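You operate a simulated robot arm through the tools that you are given. There is no shell and no other tool. Be economical: measure what you need, move in short steps, check, and stop when the job is done.

The job below is to be done with a simulated robot arm. You get a single attempt, and the scene is never put back.

TASK
Gauge the grooved cylinder under the dial; sort it into the grey tray.
Fine: limit 0.05 either way. Slide only with the red lever up; leave it up, sliding plate out.

The check looks at the end state, three seconds after you hand in, the way a careful person would. Anything else that was tipped, shoved, dropped, spilled or broken makes it a failure.

THE ROBOT
A 6-joint arm with a two-finger parallel gripper, fixed in place. Base frame: the origin is at the foot of the arm, x ahead of it, y to its left, z up. Readings come in mm, rad, newtons and seconds.
With the tool pointing down near the work surface it reaches from about 100 to 640 mm from the base axis. Its first joint turns from -1.152 to 1.152 rad. Payload 2.45 kg.
The TCP is the grasp point between the finger pads, 24 mm short of the fingertips. In the tool frame z runs along the fingers and y along their closing line. The gripper opens to 68 mm. The fingers are 17 mm wide and 10 mm thick; the gripper's body (40 by 70 mm) begins 41 mm behind the TCP.
Orientation is that of the tool frame in the base frame, as a unit quaternion [w, x, y, z]. With the fingers straight down and closing along the base's y, the tool's x points along the base's -x, its y along +y and its z along -z.

THE INTERFACE
- The arm moves only by the tool apply_moves. Its argument "moves" is a list of rows, each a list of 3 entries, a list of its own where there are three numbers: the shift along the base's x, y, z in mm, then the turn, a rotation vector about the base's x, y, z in rad, then the opening, from 0 (shut) to 1 (fully open). In form: [[[tx, ty, tz], [rx, ry, rz], claw], ...]. A call has 1 to 8 rows; each row is the pose to reach, as a shift and turn from the pose commanded when the call began. Each row takes 0.2 s and may step no farther than 50 mm and 0.15 rad from the row before; otherwise, or with a gripper value out of range, the whole call is refused. A pose out of reach is approached as far as the arm can. The call stops where the force on the tool passes 40 N (or 10 N more than at its start, if that is more) or the arm is blocked; 0.2 s more then pass. Each finger travels about 108 mm/s and halts on what it meets, pressing with about 28 N; the grip force reading is that of the motor and also rises with nothing between the fingers. The clock runs only during rows and for 0.2 s after the last one: add rows that repeat a pose to give the fingers time. The reply holds the time, the measured pose of the TCP, the force on the tool along the base axes, the opening and the grip force, in the units named above and with some noise, with the torque about the TCP (base axes, N m) and any sound that the robot's microphone picked up, and new pictures: "show" is both (left out), scene, wrist or none.
- Cameras (640 x 400 px; columns grow to the right, rows downward): "scene" is fixed at [163.9, 425.1, 1442.8]; the picture's right is [-0.73, -0.68, 0.00], its down [-0.52, 0.56, -0.64] and it looks along [0.44, -0.47, -0.77] (base axes); focal length 358 px, centre (320, 200). "wrist" rides on the gripper at [84, 11, -75] in the tool frame; the picture's right is [-0.13, 0.99, 0.00], its down [-0.60, -0.08, -0.79] and it looks along [-0.79, -0.10, 0.61] (tool axes); focal length 251 px, centre (320, 200). There is no depth. A picture from a camera that has moved, and an enlarged one, comes with that camera's place and axes in the base frame and with its lens.
- inspect(camera, box): a new picture of the part [left, top, right, bottom] of that camera's present view, enlarged. The clock stands still meanwhile.
- close_job(): hands the job in; it is judged then, once.

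Work in short steps. Places have to be worked out from the pictures, the camera data and where the tool is seen: move nearer, look again, correct. Check each grasp and each placing, and mend what went wrong. You have 120 turns and 200 pictures in all, those below and enlarged ones among them. Open the gripper and draw the arm clear of the work before you hand the job in, unless the task says otherwise; then end with one line.

The tools are called after "Request:" as name(argument=value, ...) on one line, values as JSON. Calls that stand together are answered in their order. apply_moves: Moves the arm, as the interface text tells. Its arguments: {"type":"object","properties":{"moves":{"type":"array"},"show":{"type":"string","enum":["both","scene","wrist","none"]}},"required":["moves"]} The other tools are called the same way: inspect (camera, box) takes an enlarged picture of a part of a camera's view; close_job () hands the job in.

At the start:

```text
time: 0.0
eef_pos: [432.7, -50.0, 1062.3]
tool_rot: [0.0, 0.001, 1.0, 0.001]
force: [-0.1, -1.0, -0.8]
wrist_torque: [-0.01, 0.01, -0.01]
finger_gap: 67.8
gripper_force: 0.1
```

scene: 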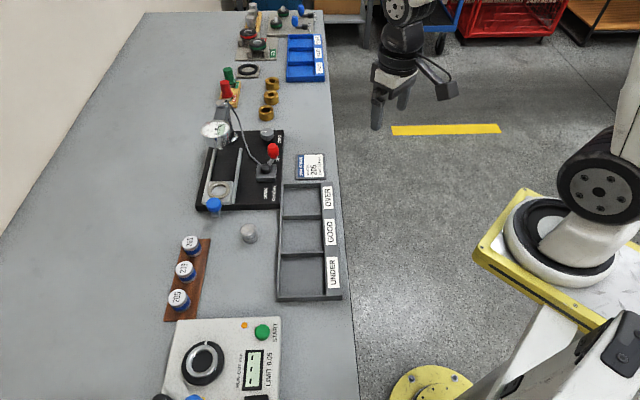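
wrist: 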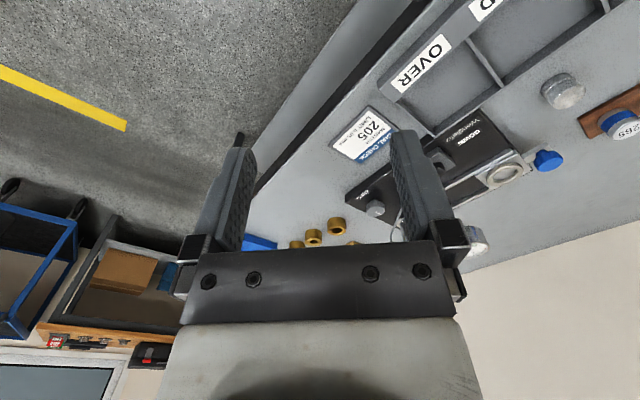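

The scene shows a dial gauge fixture with a sliding plate, a red lever, setting masters (205/235/265?), and a grey three-bin tray. I'll enlarge the key areas first.

Request:
inspect(camera="scene", box=[180, 90, 340, 220])

Request:
inspect(camera="scene", box=[150, 200, 350, 325])

Request:
inspect(camera="scene", box=[150, 310, 310, 400])

Request:
inspect(camera="scene", box=[190, 0, 350, 120])

```text
3.08 times, centred on (260, 155) of scene
camera zoom: at [163.9, 425.1, 1442.8], right [-0.73, -0.68, 0.0], down [-0.52, 0.56, -0.64], along [0.44, -0.47, -0.77], focal length 1102 px, centre (505, 338)
```

zoom: 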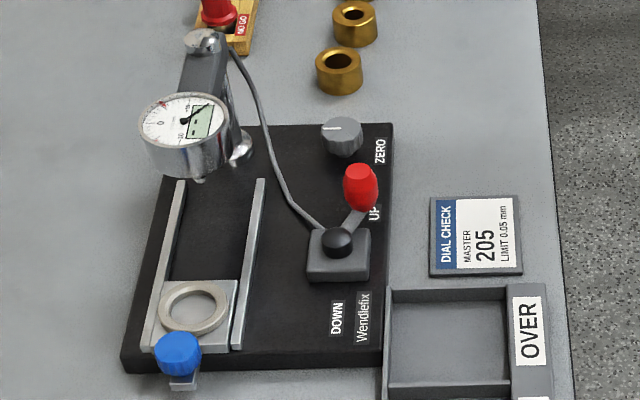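

```text
3.20 times, centred on (250, 262) of scene
camera zoom: at [163.9, 425.1, 1442.8], right [-0.73, -0.68, 0.0], down [-0.52, 0.56, -0.64], along [0.44, -0.47, -0.77], focal length 1146 px, centre (544, 0)
```

zoom: 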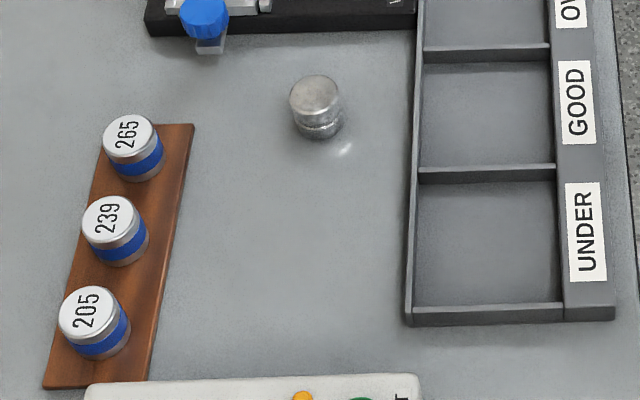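

```text
4.00 times, centred on (230, 355) of scene
camera zoom: at [163.9, 425.1, 1442.8], right [-0.73, -0.68, 0.0], down [-0.52, 0.56, -0.64], along [0.44, -0.47, -0.77], focal length 1433 px, centre (680, -420)
```

zoom: 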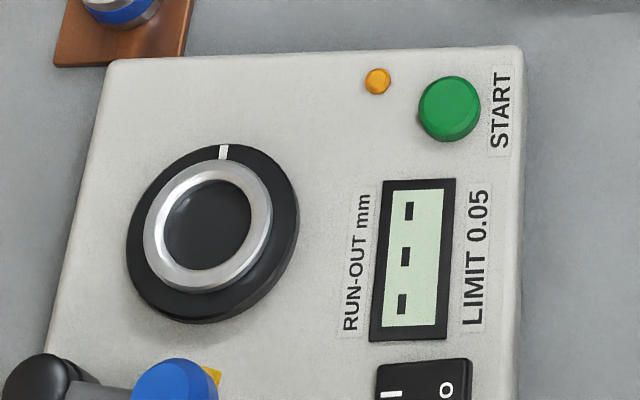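

```text
3.33 times, centred on (270, 60) of scene
camera zoom: at [163.9, 425.1, 1442.8], right [-0.73, -0.68, 0.0], down [-0.52, 0.56, -0.64], along [0.44, -0.47, -0.77], focal length 1194 px, centre (487, 667)
```

zoom: 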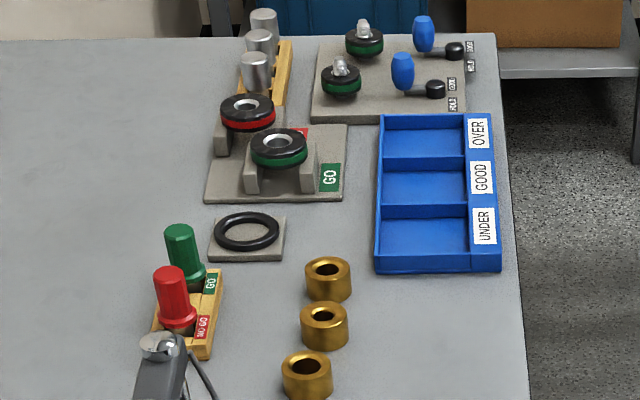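

The table seems to lie at z≈848 and runs 45° to the base axes. The unmarked cylinder is near (544,225), master 205 near (520,397), and the gauge seat near (670,203), so reach will be tight. I'll move to a survey pose over the work, turning the tool 45°.

Request:
apply_moves(moves=[[[5, 40, -10], [0, 0, 0.13], 1], [[10, 80, -20], [0, 0, 0.26], 1], [[15, 120, -30], [0, 0, 0.39], 1], [[20, 160, -40], [0, 0, 0.52], 1], [[25, 200, -50], [0, 0, 0.65], 1], [[25, 240, -60], [0, 0, 0.785], 1]])

```text
time: 1.4
eef_pos: [456.5, 188.9, 1001.2]
tool_rot: [0.0, -0.384, 0.923, -0.001]
force: [-0.6, -0.8, 0.2]
wrist_torque: [0.0, -0.04, 0.02]
finger_gap: 68.1
gripper_force: 0.0
camera wrist: at [390.3, 138.7, 1075.5], right [-0.61, 0.79, 0.0], down [0.48, 0.37, 0.79], along [0.63, 0.48, -0.61], focal length 251 px, centre (320, 200)
```

scene: 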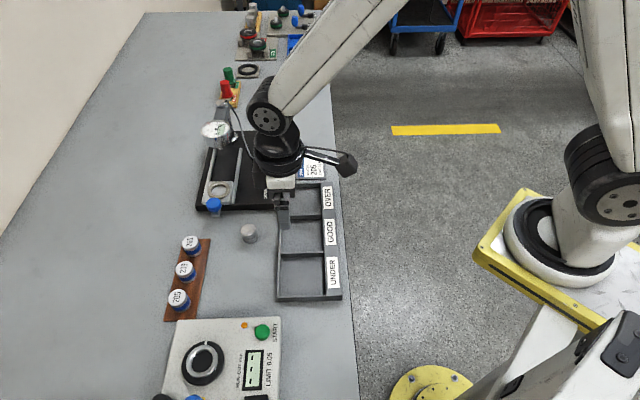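
wrist: 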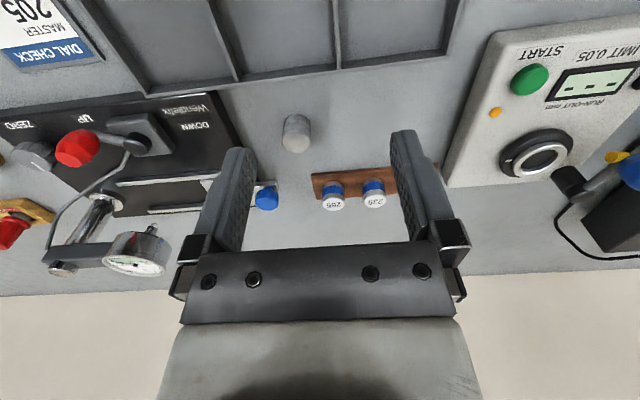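

The turn worked. I'll test the reach above master 205 (~520,397) with the tool down, staying high.

Request:
apply_moves(moves=[[[12, 42, 0], [0, 0, 0], 1], [[24, 84, 0], [0, 0, 0], 1], [[36, 126, 0], [0, 0, 0], 1], [[48, 168, 0], [0, 0, 0], 1], [[62, 207, 0], [0, 0, 0], 1], [[62, 207, -40], [0, 0, 0], 1], [[62, 207, -60], [0, 0, 0], 1]])

```text
time: 3.0
eef_pos: [521.7, 397.7, 940.4]
tool_rot: [0.0, -0.383, 0.924, 0.0]
force: [-0.5, -0.4, -0.4]
wrist_torque: [-0.01, 0.01, -0.02]
finger_gap: 68.0
gripper_force: 0.1
camera wrist: at [454.5, 347.4, 1014.2], right [-0.61, 0.79, 0.0], down [0.48, 0.37, 0.79], along [0.63, 0.48, -0.61], focal length 251 px, centre (320, 200)
```

scene: 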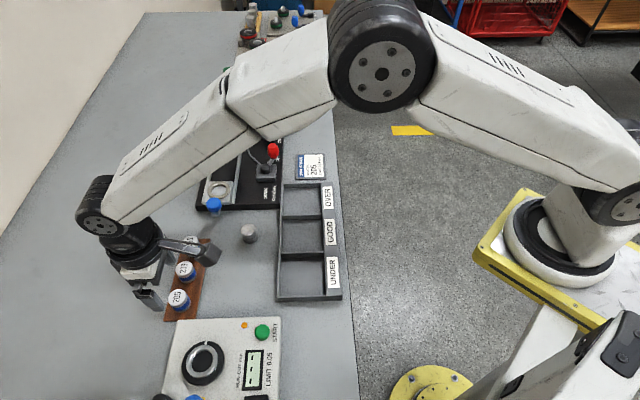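
wrist: 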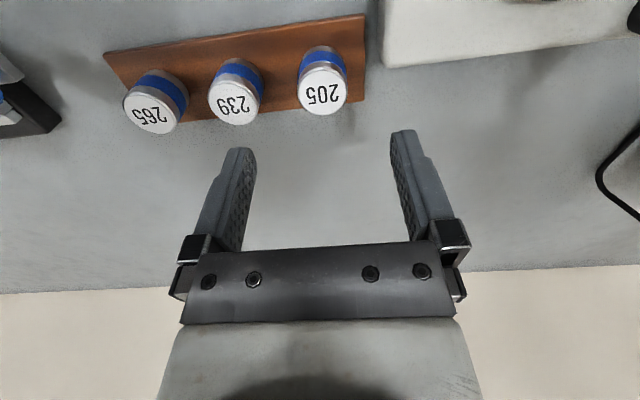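

Reach is fine. The master 205 triangulates to about (519,397.5), top near z≈868. I'll zoom the wrist view for heights and the grip gap.

Request:
inspect(camera="wrist", box=[90, 0, 410, 200])

```text
2.00 times, centred on (250, 100) of wrist
camera zoom: at [454.5, 347.4, 1014.2], right [-0.61, 0.79, 0.0], down [0.48, 0.37, 0.79], along [0.63, 0.48, -0.61], focal length 503 px, centre (460, 400)
```

zoom: 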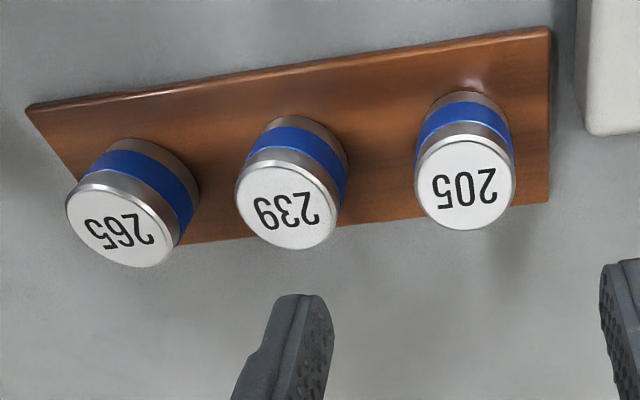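

The masters are about 30 mm across and 34 mm tall, on a rack about 8 mm thick, spaced 55 mm. I'll narrow the gripper to ~50 mm to clear the neighbour and go down to just above the top to check alignment.

Request:
apply_moves(moves=[[[0, 0, 0], [0, 0, 0], 0.74], [[0, 0, -30], [0, 0, 0], 0.74], [[0, 0, -46], [0, 0, 0], 0.74]])

Request:
inspect(camera="scene", box=[130, 220, 250, 330])

```text
time: 3.8
eef_pos: [520.6, 398.1, 894.6]
tool_rot: [0.0, -0.383, 0.924, 0.001]
force: [0.0, 0.5, 0.4]
wrist_torque: [-0.01, 0.0, 0.0]
finger_gap: 50.2
gripper_force: 0.0
camera wrist: at [453.4, 347.6, 969.0], right [-0.61, 0.79, 0.0], down [0.48, 0.37, 0.79], along [0.63, 0.48, -0.61], focal length 251 px, centre (320, 200)
```

scene: 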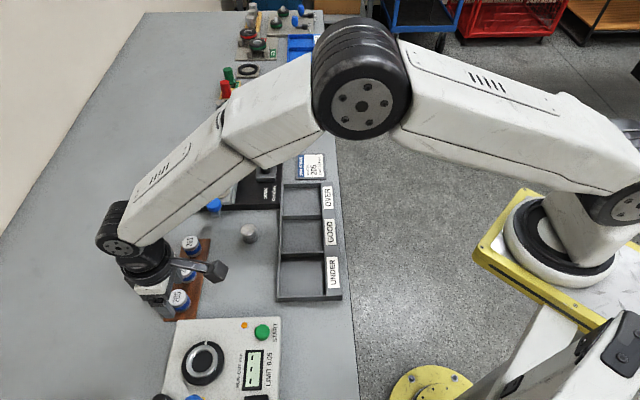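
wrist: 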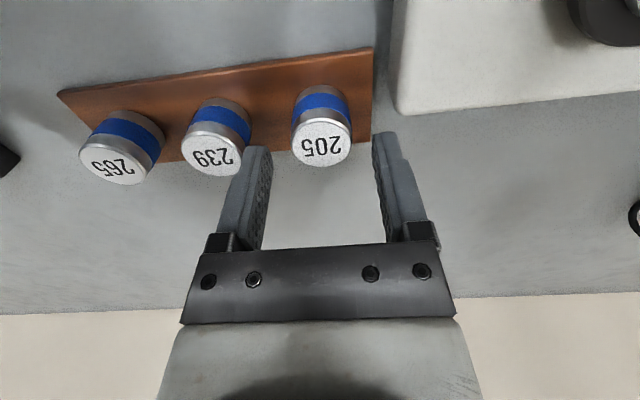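

```text
3.64 times, centred on (190, 275) of scene
camera zoom: at [163.9, 425.1, 1442.8], right [-0.73, -0.68, 0.0], down [-0.52, 0.56, -0.64], along [0.44, -0.47, -0.77], focal length 1302 px, centre (793, -73)
```

zoom: 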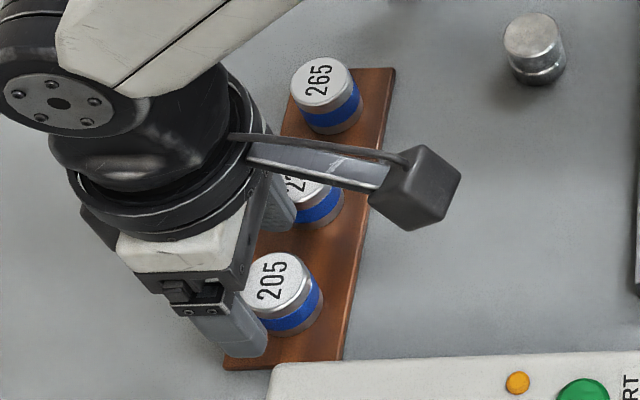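

Request:
inspect(camera="wrist", box=[220, 60, 420, 260])

```text
2.00 times, centred on (320, 160) of wrist
camera zoom: at [453.4, 347.6, 969.0], right [-0.61, 0.79, 0.0], down [0.48, 0.37, 0.79], along [0.63, 0.48, -0.61], focal length 503 px, centre (320, 280)
```

zoom: 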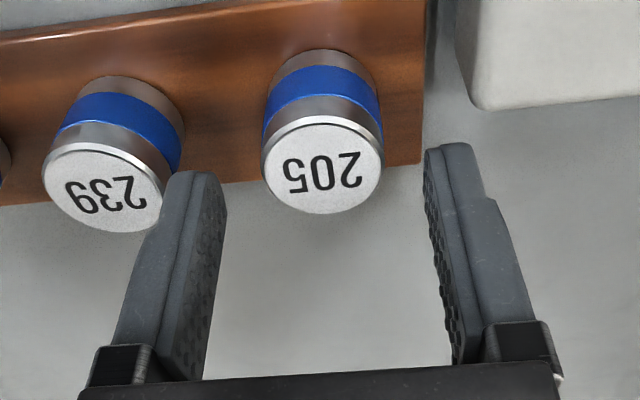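

Refining: master top at z≈872, centre ≈(517,396.5); the fingers straddle it well. I'll shift by (-3,-1), descend to TCP z≈874 and close.

Request:
apply_moves(moves=[[[-3, -1, 0], [0, 0, 0], 0.74], [[-3, -1, -22], [0, 0, 0], 0.74], [[-3, -1, -22], [0, 0, 0], 0.3], [[-3, -1, -22], [0, 0, 0], 0.2], [[-3, -1, -22], [0, 0, 0], 0.2]])

```text
time: 5.0
eef_pos: [517.6, 396.2, 873.3]
tool_rot: [0.001, -0.383, 0.924, 0.0]
force: [0.9, 0.1, -0.1]
wrist_torque: [-0.02, 0.01, -0.01]
finger_gap: 29.3
gripper_force: 27.7
camera wrist: at [450.8, 345.4, 947.1], right [-0.61, 0.79, 0.0], down [0.48, 0.37, 0.79], along [0.63, 0.48, -0.61], focal length 251 px, centre (320, 200)
```

scene: 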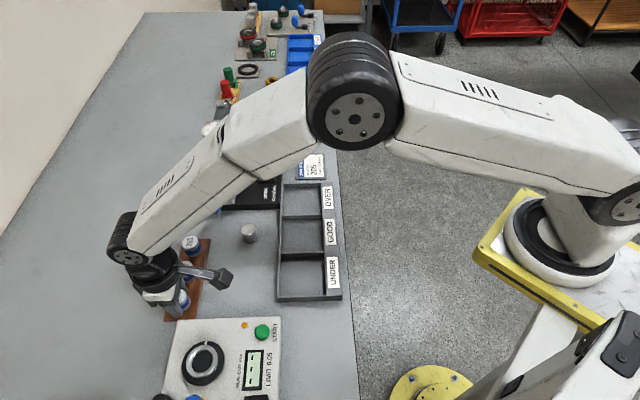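
wrist: 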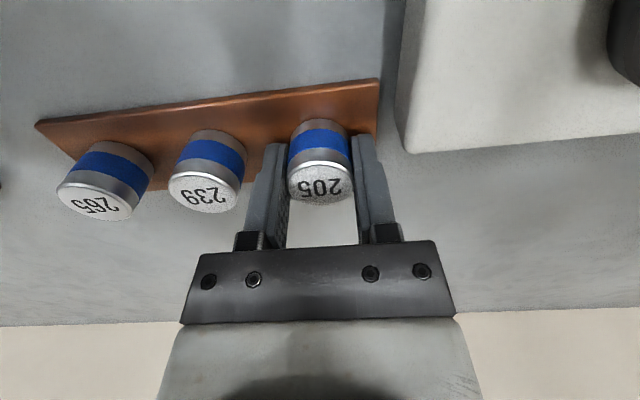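

Gripped at 29.3 mm. Lift, keeping the pick pose (516.7,396,874.3) for the return, and look closely at how it sits in the fingers.

Request:
apply_moves(moves=[[[0, 0, 20], [0, 0, 0], 0.2], [[0, 0, 60], [0, 0, 0], 0.2], [[0, 0, 100], [0, 0, 0], 0.2]], show="none")

Request:
inspect(camera="wrist", box=[240, 100, 400, 260])

```text
time: 5.8
eef_pos: [517.7, 395.3, 971.5]
tool_rot: [-0.001, -0.383, 0.924, 0.0]
force: [0.0, -0.2, -2.2]
wrist_torque: [0.02, -0.01, 0.02]
finger_gap: 29.2
gripper_force: 27.5
```

```text
2.50 times, centred on (320, 180) of wrist
camera zoom: at [451.0, 344.3, 1045.7], right [-0.61, 0.79, 0.0], down [0.48, 0.37, 0.79], along [0.63, 0.48, -0.61], focal length 629 px, centre (320, 250)
```

zoom: 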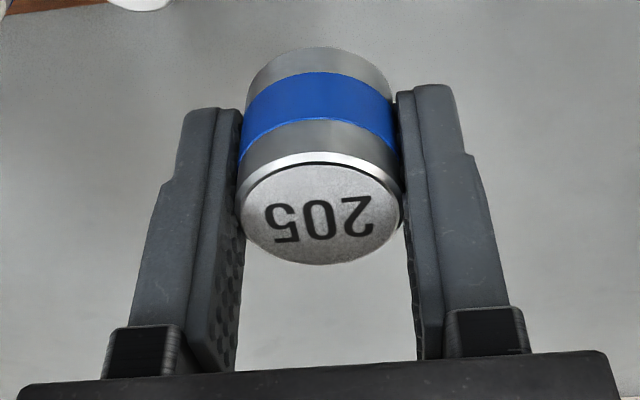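

The master is held squarely. The gauge seat needs the fingers closing across the slide with the camera on the knob side, so I'll turn -90° about z while moving toward the gauge.

Request:
apply_moves(moves=[[[5, -8, 5], [0, 0, -0.14], 0.2], [[10, -16, 10], [0, 0, -0.28], 0.2], [[15, -24, 15], [0, 0, -0.42], 0.2], [[20, -32, 20], [0, 0, -0.56], 0.2], [[25, -40, 25], [0, 0, -0.7], 0.2], [[30, -48, 30], [0, 0, -0.84], 0.2], [[35, -56, 30], [0, 0, -0.98], 0.2], [[40, -64, 30], [0, 0, -1.12], 0.2]], show="none")

Request:
apply_moves(moves=[[[10, -15, 0], [0, 0, -0.14], 0.2], [[30, -40, 0], [0, 0, -0.28], 0.2], [[50, -65, 0], [0, 0, -0.451], 0.2]])

```text
time: 7.6
eef_pos: [557.2, 331.3, 1003.1]
tool_rot: [0.0, 0.169, 0.986, 0.0]
force: [-0.1, 0.3, -1.2]
wrist_torque: [-0.01, -0.01, -0.02]
finger_gap: 29.5
gripper_force: 28.1
```

```text
refused: row 3 steps farther than a row can; nothing moved
```

Splitting the last turn to stay under the 0.15 rad row limit.

Request:
apply_moves(moves=[[[10, -15, 0], [0, 0, -0.14], 0.2], [[30, -40, 0], [0, 0, -0.28], 0.2], [[45, -60, 0], [0, 0, -0.4], 0.2], [[50, -65, 0], [0, 0, -0.451], 0.2]])

```text
time: 8.6
eef_pos: [605.7, 268.1, 1003.6]
tool_rot: [0.001, 0.384, 0.923, 0.0]
force: [-0.3, 0.4, -1.5]
wrist_torque: [0.04, -0.01, 0.03]
finger_gap: 29.0
gripper_force: 28.0
camera wrist: at [555.1, 335.6, 1077.5], right [0.79, 0.61, 0.0], down [0.37, -0.48, 0.79], along [0.48, -0.63, -0.61], focal length 251 px, centre (320, 200)
```

scene: 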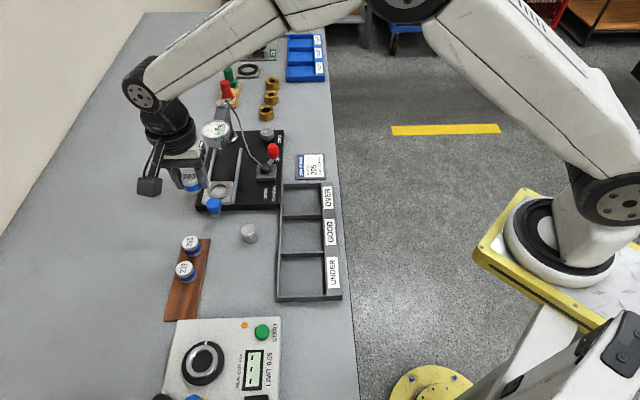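
wrist: 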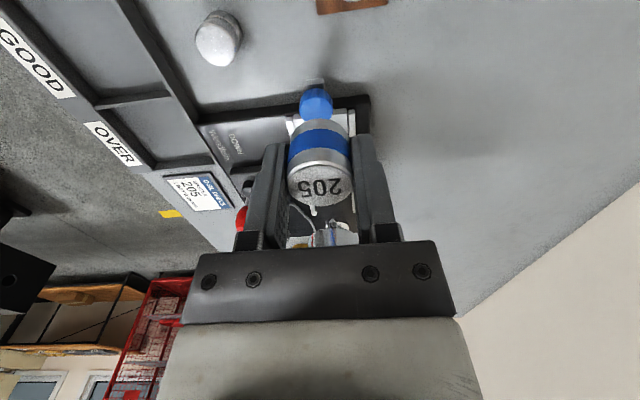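

The held master hides the seat. I'll sidestep toward the base so the seat shows beside it.

Request:
apply_moves(moves=[[[-30, -30, 0], [0, 0, 0], 0.2], [[-40, -40, 0], [0, 0, 0], 0.2]], show="none")

Request:
inspect(camera="wrist", box=[240, 60, 480, 260])

Request:
inspect(camera="scene", box=[180, 110, 300, 220])

```text
time: 9.2
eef_pos: [566.3, 227.6, 1001.7]
tool_rot: [0.001, 0.383, 0.924, 0.001]
force: [-0.3, 0.6, -1.4]
wrist_torque: [0.02, 0.01, -0.01]
finger_gap: 29.4
gripper_force: 28.0
```

```text
2.00 times, centred on (360, 160) of wrist
camera zoom: at [514.5, 294.9, 1076.9], right [0.79, 0.61, 0.0], down [0.37, -0.48, 0.79], along [0.48, -0.63, -0.61], focal length 503 px, centre (240, 280)
```

zoom: 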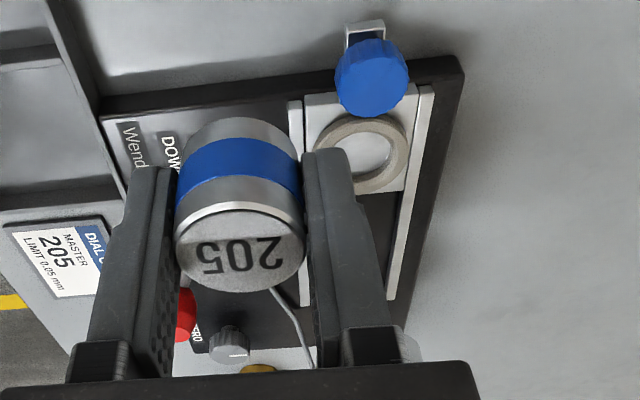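

```text
3.64 times, centred on (240, 165) of scene
camera zoom: at [163.9, 425.2, 1442.8], right [-0.73, -0.68, 0.0], down [-0.52, 0.56, -0.64], along [0.44, -0.47, -0.77], focal length 1302 px, centre (611, 327)
```

zoom: 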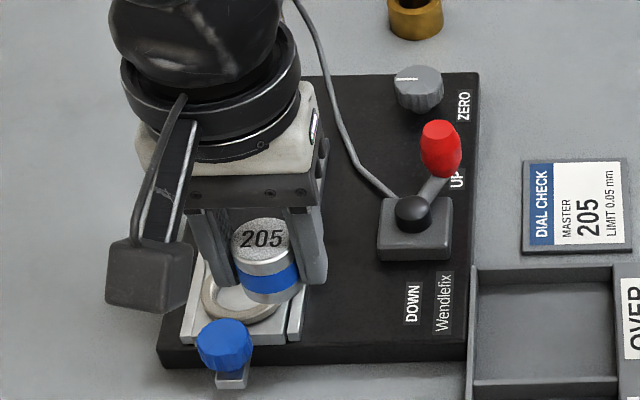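

Ring seat triangulates near (656,205,~875). I'll descend at this same offset to get a closer second view for better accuracy.

Request:
apply_moves(moves=[[[0, 0, -40], [0, 0, 0], 0.2], [[0, 0, -60], [0, 0, 0], 0.2]], show="none")

Request:
inspect(camera="wrist", box=[240, 60, 480, 260])

```text
time: 9.8
eef_pos: [565.1, 226.8, 944.2]
tool_rot: [0.0, 0.383, 0.924, -0.001]
force: [-1.0, -1.1, -1.5]
wrist_torque: [-0.02, -0.03, -0.01]
finger_gap: 29.4
gripper_force: 27.8
```

```text
2.00 times, centred on (360, 160) of wrist
camera zoom: at [514.0, 295.5, 1018.0], right [0.79, 0.61, 0.0], down [0.37, -0.48, 0.79], along [0.48, -0.63, -0.61], focal length 503 px, centre (240, 280)
```

zoom: 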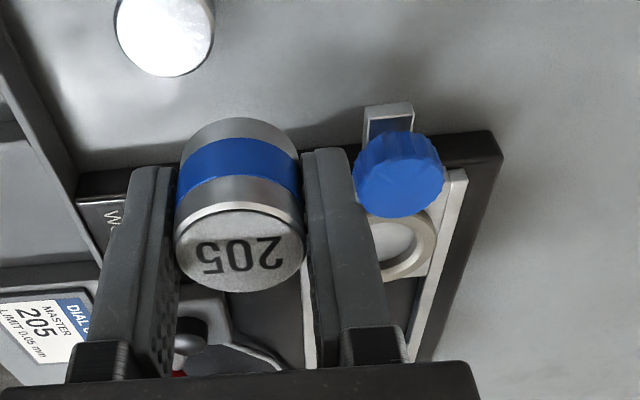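

The knob stands to about z≈895, 44 mm from the seat, so the gripper clears it. I'll move the master over the seat at a safe height, then compare the master and ring in a scene close-up.

Request:
apply_moves(moves=[[[30, -8, 20], [0, 0, 0], 0.2], [[60, -16, 20], [0, 0, 0], 0.2], [[89, -22, 20], [0, 0, 0], 0.2], [[89, -22, -10], [0, 0, 0], 0.2]], show="wrist")

Request:
inspect(camera="scene", box=[190, 160, 250, 220])

```text
time: 10.8
eef_pos: [656.4, 204.2, 932.8]
tool_rot: [0.0, 0.382, 0.924, 0.0]
force: [-0.3, 0.1, -2.3]
wrist_torque: [0.0, 0.03, -0.01]
finger_gap: 29.4
gripper_force: 27.6
camera wrist: at [604.3, 271.6, 1007.3], right [0.79, 0.61, 0.0], down [0.37, -0.48, 0.79], along [0.48, -0.63, -0.61], focal length 251 px, centre (320, 200)
```

wrist: 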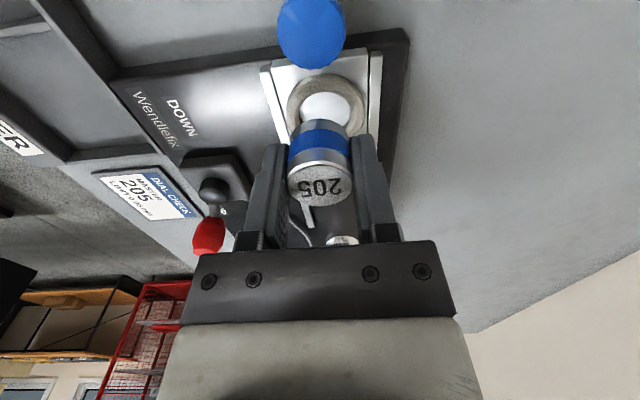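

```text
6.67 times, centred on (220, 190) of scene
camera zoom: at [164.0, 425.1, 1442.7], right [-0.73, -0.68, 0.0], down [-0.52, 0.56, -0.64], along [0.44, -0.47, -0.77], focal length 2388 px, centre (987, 267)
```

zoom: 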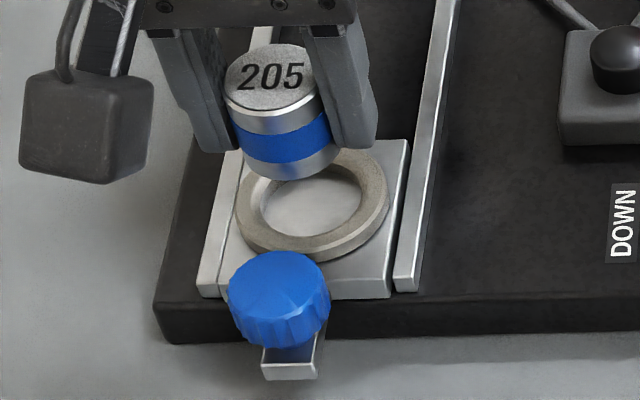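

Request:
inspect(camera="wrist", box=[250, 50, 400, 210])

```text
2.50 times, centred on (325, 130) of wrist
camera zoom: at [604.3, 271.6, 1007.3], right [0.79, 0.61, 0.0], down [0.37, -0.48, 0.79], along [0.48, -0.63, -0.61], focal length 629 px, centre (308, 375)
```

zoom: 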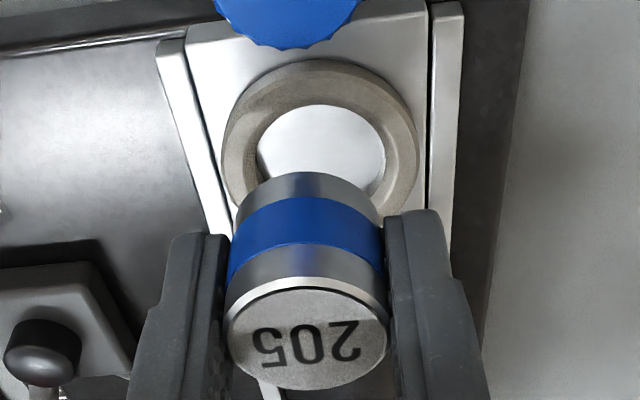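

Lateral error is about 3 mm outward along (1,1). I'll correct it, lower by 12 mm and compare again.

Request:
apply_moves(moves=[[[2.1, 2.1, -6], [0, 0, 0], 0.2], [[2.1, 2.1, -12], [0, 0, 0], 0.2]], show="none")

Request:
inspect(camera="wrist", box=[250, 50, 400, 210])

Request:
inspect(camera="scene", box=[200, 165, 240, 205])

```text
time: 11.4
eef_pos: [658.6, 206.5, 921.7]
tool_rot: [0.001, 0.383, 0.924, -0.001]
force: [-0.7, -0.4, -1.6]
wrist_torque: [0.01, -0.01, 0.01]
finger_gap: 29.1
gripper_force: 28.1
```

```text
2.50 times, centred on (325, 130) of wrist
camera zoom: at [606.5, 275.0, 995.9], right [0.79, 0.61, 0.0], down [0.37, -0.48, 0.79], along [0.48, -0.63, -0.61], focal length 629 px, centre (308, 375)
```

zoom: 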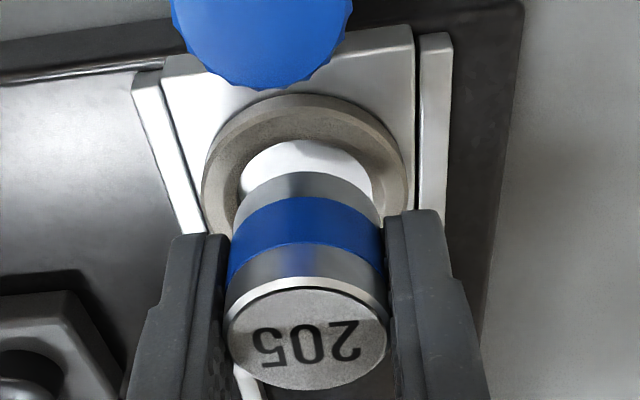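

```text
10.00 times, centred on (220, 185) of scene
camera zoom: at [163.9, 425.2, 1442.7], right [-0.73, -0.68, 0.0], down [-0.52, 0.56, -0.64], along [0.44, -0.47, -0.77], focal length 3582 px, centre (1320, 350)
```

zoom: 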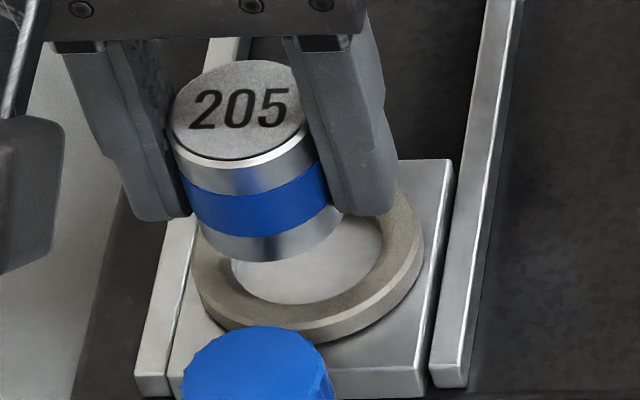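

Combining both views: the ring top is really nearer z≈870, and the master must go about 6 mm further along the slide direction. I'll shift (3.7,-4.7), lower 8 mm and recheck.

Request:
apply_moves(moves=[[[3.7, -4.7, 0], [0, 0, 0], 0.2], [[3.7, -4.7, -8], [0, 0, 0], 0.2]], show="none")

Request:
inspect(camera="wrist", box=[250, 50, 400, 210])

Request:
inspect(camera="scene", box=[200, 165, 240, 205])

```text
time: 12.0
eef_pos: [661.0, 202.1, 914.1]
tool_rot: [0.0, 0.383, 0.924, 0.0]
force: [-0.4, 0.9, -2.2]
wrist_torque: [0.03, 0.04, 0.0]
finger_gap: 29.3
gripper_force: 28.1
```

```text
2.50 times, centred on (325, 130) of wrist
camera zoom: at [610.3, 270.4, 987.9], right [0.79, 0.61, 0.0], down [0.37, -0.48, 0.79], along [0.48, -0.63, -0.61], focal length 629 px, centre (308, 375)
```

zoom: 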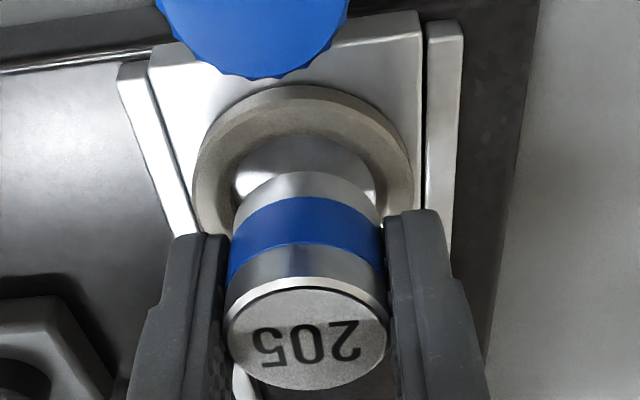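

```text
10.00 times, centred on (220, 185) of scene
camera zoom: at [163.9, 425.2, 1442.7], right [-0.73, -0.68, 0.0], down [-0.52, 0.56, -0.64], along [0.44, -0.47, -0.77], focal length 3582 px, centre (1320, 350)
```

zoom: 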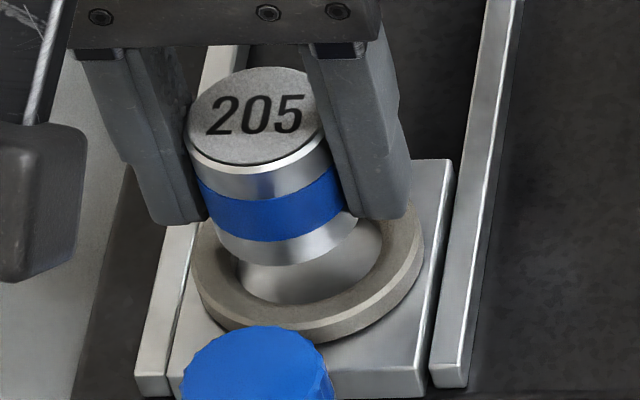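

The views leave height and slide offset poorly separated, so I'll lower 6 mm more in small steps to shrink the gap and look again.

Request:
apply_moves(moves=[[[0, 0, -2], [0, 0, 0], 0.2], [[0, 0, -4], [0, 0, 0], 0.2], [[0, 0, -6], [0, 0, 0], 0.2]], show="none")

Request:
inspect(camera="wrist", box=[250, 50, 400, 210])

Request:
inspect(camera="scene", box=[200, 165, 240, 205])

```text
time: 12.8
eef_pos: [661.5, 201.8, 906.9]
tool_rot: [0.0, 0.382, 0.924, 0.0]
force: [0.5, -0.1, -1.8]
wrist_torque: [-0.04, 0.01, 0.01]
finger_gap: 29.5
gripper_force: 28.5
```

```text
2.50 times, centred on (325, 130) of wrist
camera zoom: at [610.5, 270.1, 981.1], right [0.79, 0.61, 0.0], down [0.37, -0.48, 0.79], along [0.48, -0.63, -0.61], focal length 629 px, centre (308, 375)
```

zoom: 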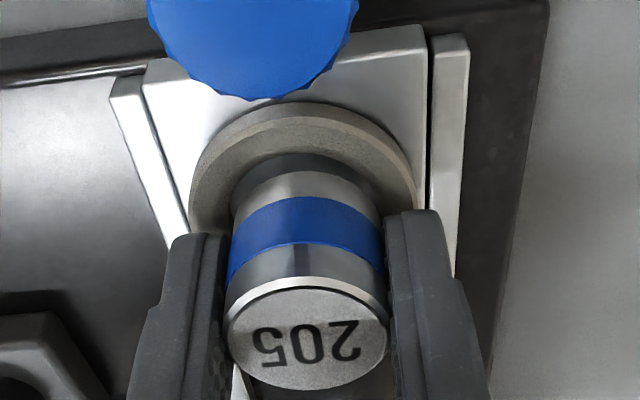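

```text
10.00 times, centred on (220, 185) of scene
camera zoom: at [163.9, 425.2, 1442.7], right [-0.73, -0.68, 0.0], down [-0.52, 0.56, -0.64], along [0.44, -0.47, -0.77], focal length 3582 px, centre (1320, 350)
```

zoom: 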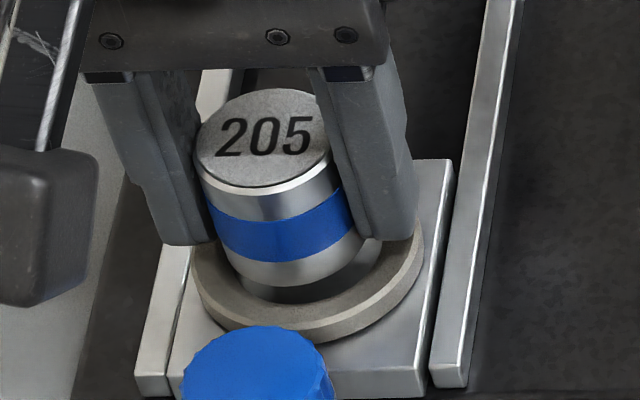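

Nearly there: the master's bottom is a few mm above the ring. I'll shift 1 mm inward (−n) and descend 3 mm more gently.

Request:
apply_moves(moves=[[[-0.8, -0.8, -1], [0, 0, 0], 0.2], [[-0.8, -0.8, -2], [0, 0, 0], 0.2], [[-0.8, -0.8, -3], [0, 0, 0], 0.2]], show="none")

Request:
inspect(camera="wrist", box=[270, 70, 370, 170])

Request:
inspect(camera="scene", box=[205, 170, 235, 200])

```text
time: 13.6
eef_pos: [661.4, 202.5, 904.3]
tool_rot: [0.0, 0.383, 0.924, 0.0]
force: [0.9, 0.7, -1.2]
wrist_torque: [0.01, -0.02, -0.01]
finger_gap: 29.3
gripper_force: 27.7
```

```text
4.00 times, centred on (320, 120) of wrist
camera zoom: at [609.4, 269.9, 978.6], right [0.79, 0.61, 0.0], down [0.37, -0.48, 0.79], along [0.48, -0.63, -0.61], focal length 1006 px, centre (320, 520)
```

zoom: 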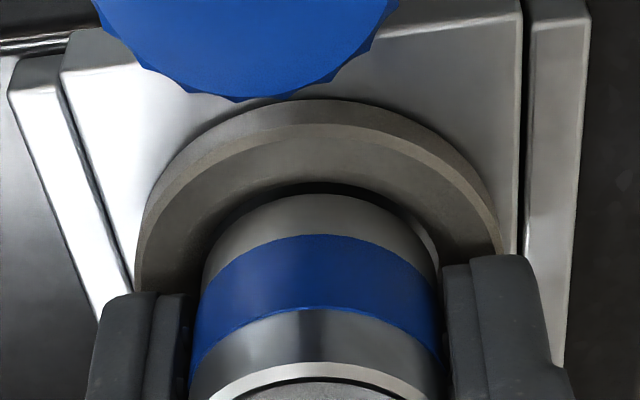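

```text
13.33 times, centred on (220, 185) of scene
camera zoom: at [163.9, 425.2, 1442.7], right [-0.73, -0.68, 0.0], down [-0.52, 0.56, -0.64], along [0.44, -0.47, -0.77], focal length 4776 px, centre (1653, 400)
```

zoom: 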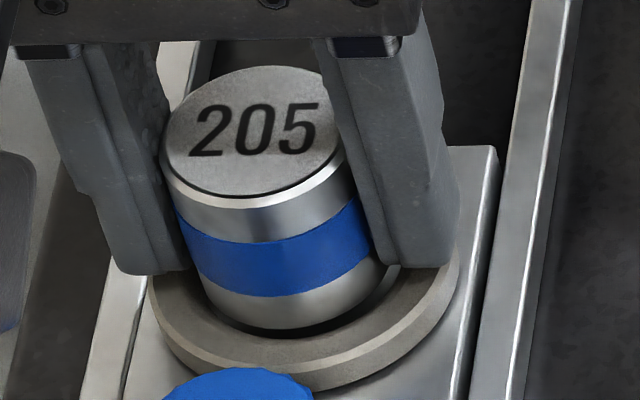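

Looks centred and about to enter the ring. I'll keep lowering in 1 mm steps, watching force.

Request:
apply_moves(moves=[[[0, 0, -1], [0, 0, 0], 0.2], [[0, 0, -2], [0, 0, 0], 0.2], [[0, 0, -3], [0, 0, 0], 0.2]], show="none")

Request:
inspect(camera="wrist", box=[270, 70, 370, 170])

Request:
inspect(camera="scene", box=[205, 170, 235, 200])

```text
time: 14.4
eef_pos: [660.9, 202.6, 902.7]
tool_rot: [-0.001, 0.383, 0.924, 0.0]
force: [-4.2, -2.3, 8.8]
wrist_torque: [-0.18, 0.25, 0.01]
finger_gap: 29.0
gripper_force: 27.7
```

```text
4.00 times, centred on (320, 120) of wrist
camera zoom: at [610.1, 269.7, 976.2], right [0.79, 0.61, 0.0], down [0.37, -0.48, 0.79], along [0.48, -0.63, -0.61], focal length 1006 px, centre (320, 520)
```

zoom: 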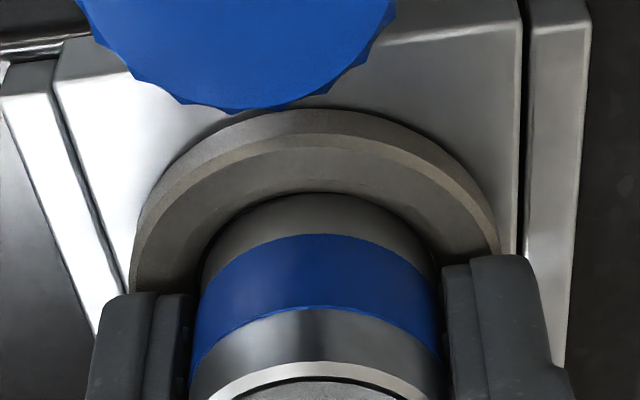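

```text
13.33 times, centred on (220, 185) of scene
camera zoom: at [163.6, 425.0, 1442.8], right [-0.73, -0.68, 0.0], down [-0.52, 0.56, -0.64], along [0.44, -0.47, -0.77], focal length 4776 px, centre (1653, 400)
```

zoom: 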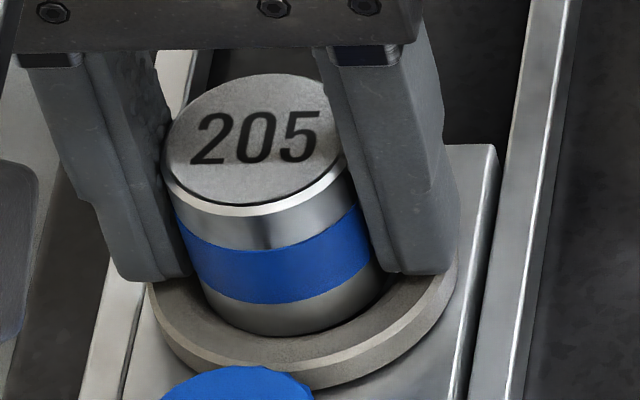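

Contact at about 9 N; the torque says it rests on the base-side rim of the ring. I'll lift a touch, move 1 mm outward (+n) and lower again.

Request:
apply_moves(moves=[[[0, 0, 1], [0, 0, 0], 0.2], [[0.7, 0.7, 0.5], [0, 0, 0], 0.2], [[0.7, 0.7, -0.5], [0, 0, 0], 0.2], [[0.7, 0.7, -1.5], [0, 0, 0], 0.2]], show="none")

Request:
inspect(camera="scene", box=[205, 170, 235, 200])

```text
time: 15.4
eef_pos: [661.5, 202.1, 902.5]
tool_rot: [0.001, 0.383, 0.924, 0.0]
force: [-14.1, -14.1, 31.8]
wrist_torque: [-0.55, 0.75, 0.16]
finger_gap: 29.0
gripper_force: 27.6
```

```text
13.33 times, centred on (220, 185) of scene
camera zoom: at [162.9, 424.6, 1443.1], right [-0.73, -0.68, 0.0], down [-0.52, 0.56, -0.64], along [0.44, -0.47, -0.77], focal length 4776 px, centre (1653, 400)
```

zoom: 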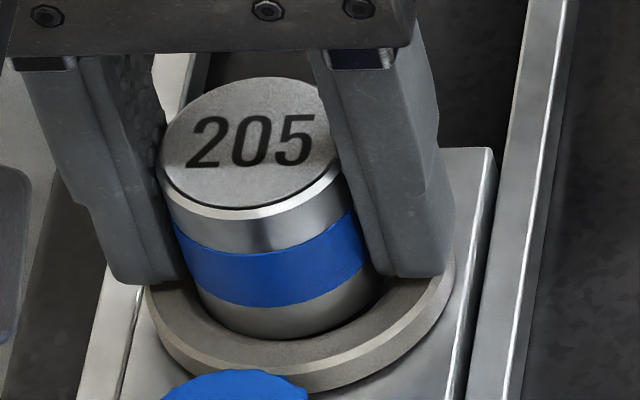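

The side reaction (−x,−y) and the scene close-up agree that the master is now ~1.4 mm too far out. I'll lift off 3 mm, shift −1 mm in x and y, and lower again gently.

Request:
apply_moves(moves=[[[0, 0, 3], [0, 0, 0], 0.2], [[-1, -1, 3], [0, 0, 0], 0.2], [[-1, -1, 2], [0, 0, 0], 0.2], [[-1, -1, 1], [0, 0, 0], 0.2], [[-1, -1, 1], [0, 0, 0], 0.2]], show="none")

Request:
inspect(camera="scene", box=[205, 170, 235, 200])

Request:
inspect(camera="wrist", box=[270, 70, 370, 170])

```text
time: 16.6
eef_pos: [662.5, 201.3, 900.4]
tool_rot: [0.002, 0.382, 0.924, 0.002]
force: [6.8, 0.7, 18.3]
wrist_torque: [-0.2, 0.12, -0.03]
finger_gap: 29.4
gripper_force: 27.9
```

```text
13.33 times, centred on (220, 185) of scene
camera zoom: at [163.7, 425.1, 1442.8], right [-0.73, -0.68, 0.0], down [-0.52, 0.56, -0.64], along [0.44, -0.47, -0.77], focal length 4776 px, centre (1653, 400)
```

zoom: 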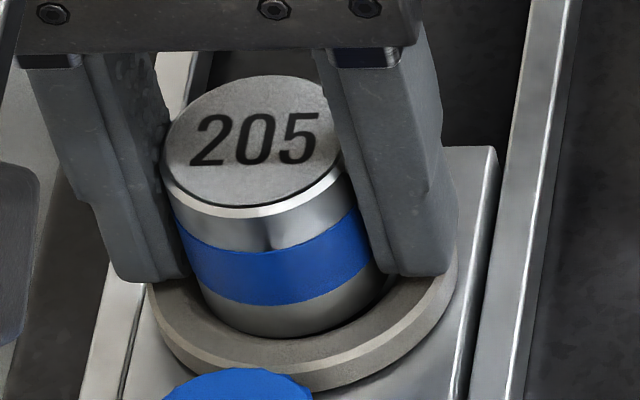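

```text
4.00 times, centred on (320, 120) of wrist
camera zoom: at [609.6, 269.9, 976.3], right [0.79, 0.61, 0.01], down [0.37, -0.48, 0.79], along [0.49, -0.63, -0.61], focal length 1006 px, centre (320, 520)
```

zoom: 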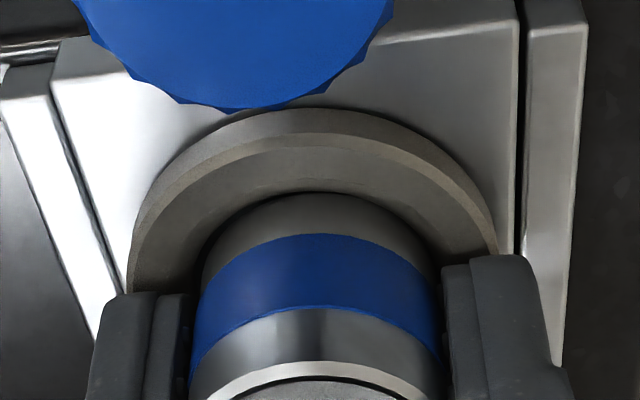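

Now the reaction is (+6.8,+0.7), the opposite side, so the centre lies between. I'll lift 2 mm, shift (+0.8,−0.1) and lower.

Request:
apply_moves(moves=[[[0, 0, 2], [0, 0, 0], 0.2], [[0.8, -0.1, 2], [0, 0, 0], 0.2], [[0.8, -0.1, 1], [0, 0, 0], 0.2], [[0.8, -0.1, 0], [0, 0, 0], 0.2], [[0.8, -0.1, -1], [0, 0, 0], 0.2]], show="none")

Request:
inspect(camera="wrist", box=[270, 70, 370, 170])

```text
time: 17.8
eef_pos: [662.4, 200.5, 902.3]
tool_rot: [0.001, 0.382, 0.924, 0.001]
force: [-5.7, -3.3, 31.3]
wrist_torque: [-0.5, 0.58, 0.01]
finger_gap: 29.1
gripper_force: 27.7
```

```text
4.00 times, centred on (320, 120) of wrist
camera zoom: at [609.9, 268.8, 976.2], right [0.79, 0.61, 0.0], down [0.37, -0.48, 0.79], along [0.48, -0.63, -0.61], focal length 1006 px, centre (320, 520)
```

zoom: 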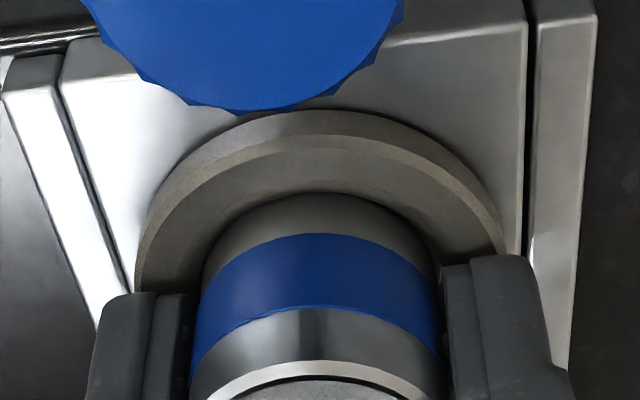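

The torque suggests the base-side part (master rim or finger) bears each time. I'll lift 3 mm and take very close views of both sides to settle this.

Request:
apply_moves(moves=[[[0, 0, 4], [0, 0, 0], 0.2], [[0, 0, 4], [0, 0, 0], 0.2]], show="none")

Request:
inspect(camera="scene", box=[211, 181, 231, 201])

Request:
inspect(camera="wrist", box=[280, 85, 360, 145])

```text
time: 18.4
eef_pos: [660.7, 201.0, 902.1]
tool_rot: [-0.001, 0.382, 0.924, 0.0]
force: [4.4, 3.7, 3.5]
wrist_torque: [0.08, -0.13, -0.01]
finger_gap: 29.1
gripper_force: 28.1
```

```text
16.00 times, centred on (221, 191) of scene
camera zoom: at [163.9, 425.2, 1442.7], right [-0.73, -0.68, 0.0], down [-0.52, 0.56, -0.64], along [0.44, -0.47, -0.77], focal length 5731 px, centre (1904, 344)
```

zoom: 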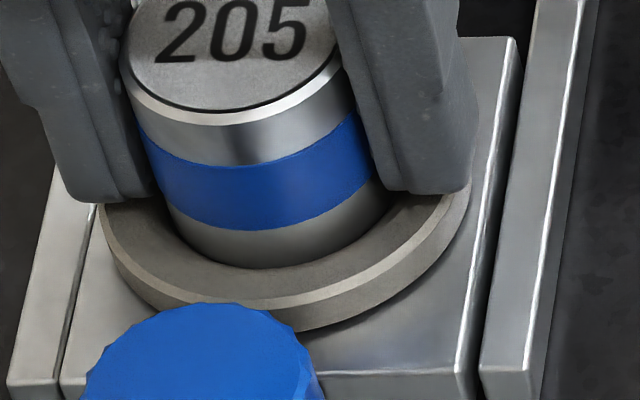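

```text
6.67 times, centred on (320, 115) of wrist
camera zoom: at [609.6, 269.3, 976.3], right [0.79, 0.61, 0.0], down [0.37, -0.48, 0.79], along [0.48, -0.63, -0.61], focal length 1676 px, centre (320, 767)
```

zoom: 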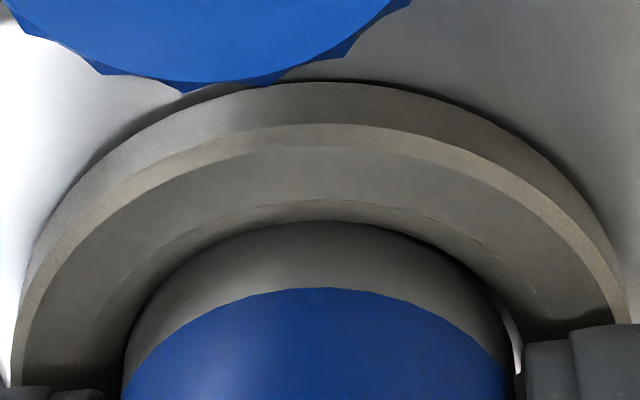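

It looks as though the master has entered the ring's mouth and is lightly wedged against it. I'll open the fingers slightly so it can settle, and look.

Request:
apply_moves(moves=[[[0, 0, 0], [0, 0, 0], 0.48], [[0, 0, 0], [0, 0, 0], 0.52], [[0, 0, 0], [0, 0, 0], 0.52]], show="none")

Request:
inspect(camera="scene", box=[205, 170, 235, 200])

Request:
inspect(camera="wrist", box=[270, 70, 370, 220])

```text
time: 19.2
eef_pos: [660.6, 200.9, 902.3]
tool_rot: [0.001, 0.383, 0.924, 0.001]
force: [-0.2, -0.6, 0.1]
wrist_torque: [-0.01, 0.01, 0.0]
finger_gap: 35.4
gripper_force: 0.0
```

```text
13.33 times, centred on (220, 185) of scene
camera zoom: at [163.9, 425.1, 1442.8], right [-0.73, -0.68, 0.0], down [-0.52, 0.56, -0.64], along [0.44, -0.47, -0.77], focal length 4776 px, centre (1653, 400)
```

zoom: 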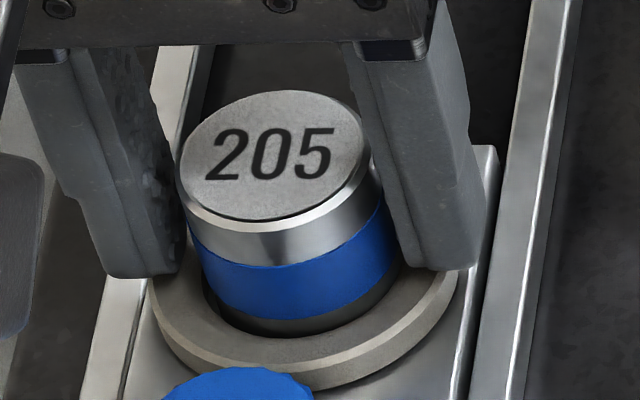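

```text
2.67 times, centred on (320, 145) of wrist
camera zoom: at [609.8, 268.9, 976.8], right [0.79, 0.61, 0.0], down [0.37, -0.48, 0.79], along [0.48, -0.63, -0.61], focal length 670 px, centre (320, 347)
```

zoom: 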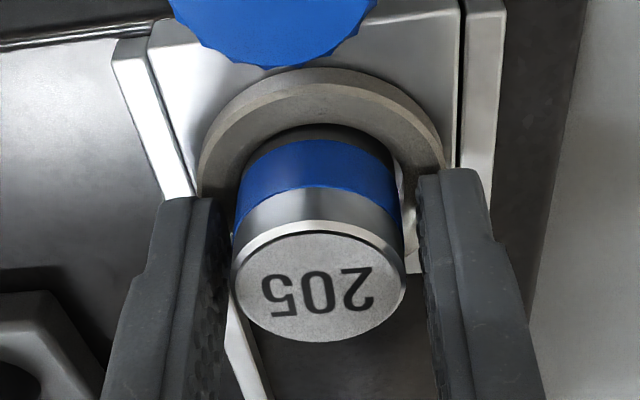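

The master dropped flat into the ring seat. I'll raise straight up and look at the gauge, lever and dial.

Request:
apply_moves(moves=[[[0, 0, 5], [0, 0, 0], 0.6], [[0, 0, 40], [0, 0, 0], 0.8], [[-25, 25, 80], [0, 0, 0], 1], [[-50, 50, 110], [0, 0, 0], 1], [[-70, 70, 110], [0, 0, 0], 1]])

Request:
inspect(camera="scene", box=[190, 100, 290, 220])

Request:
inspect(camera="wrist", box=[180, 80, 460, 260])

```text
refused: row 3 steps farther than a row can; nothing moved
```

```text
3.33 times, centred on (240, 160) of scene
camera zoom: at [163.9, 425.1, 1442.8], right [-0.73, -0.68, 0.0], down [-0.52, 0.56, -0.64], along [0.44, -0.47, -0.77], focal length 1194 px, centre (587, 333)
```

zoom: 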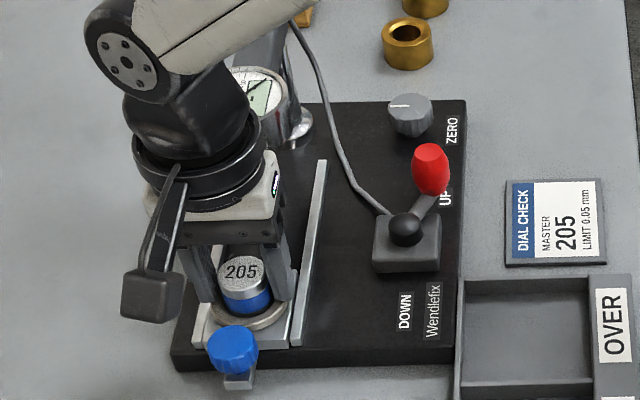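

```text
2.22 times, centred on (320, 170) of wrist
camera zoom: at [609.8, 268.9, 976.8], right [0.79, 0.61, 0.0], down [0.37, -0.48, 0.79], along [0.48, -0.63, -0.61], focal length 559 px, centre (320, 267)
```

zoom: 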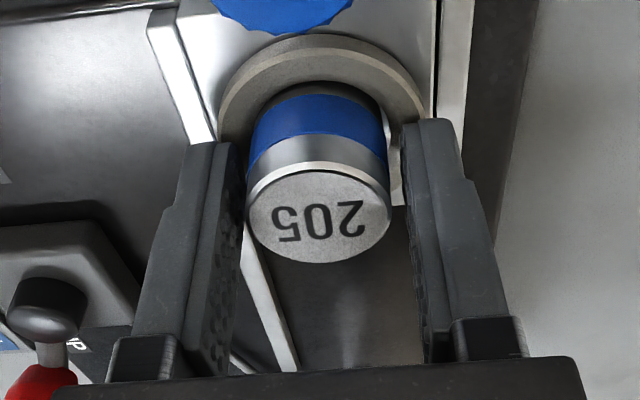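

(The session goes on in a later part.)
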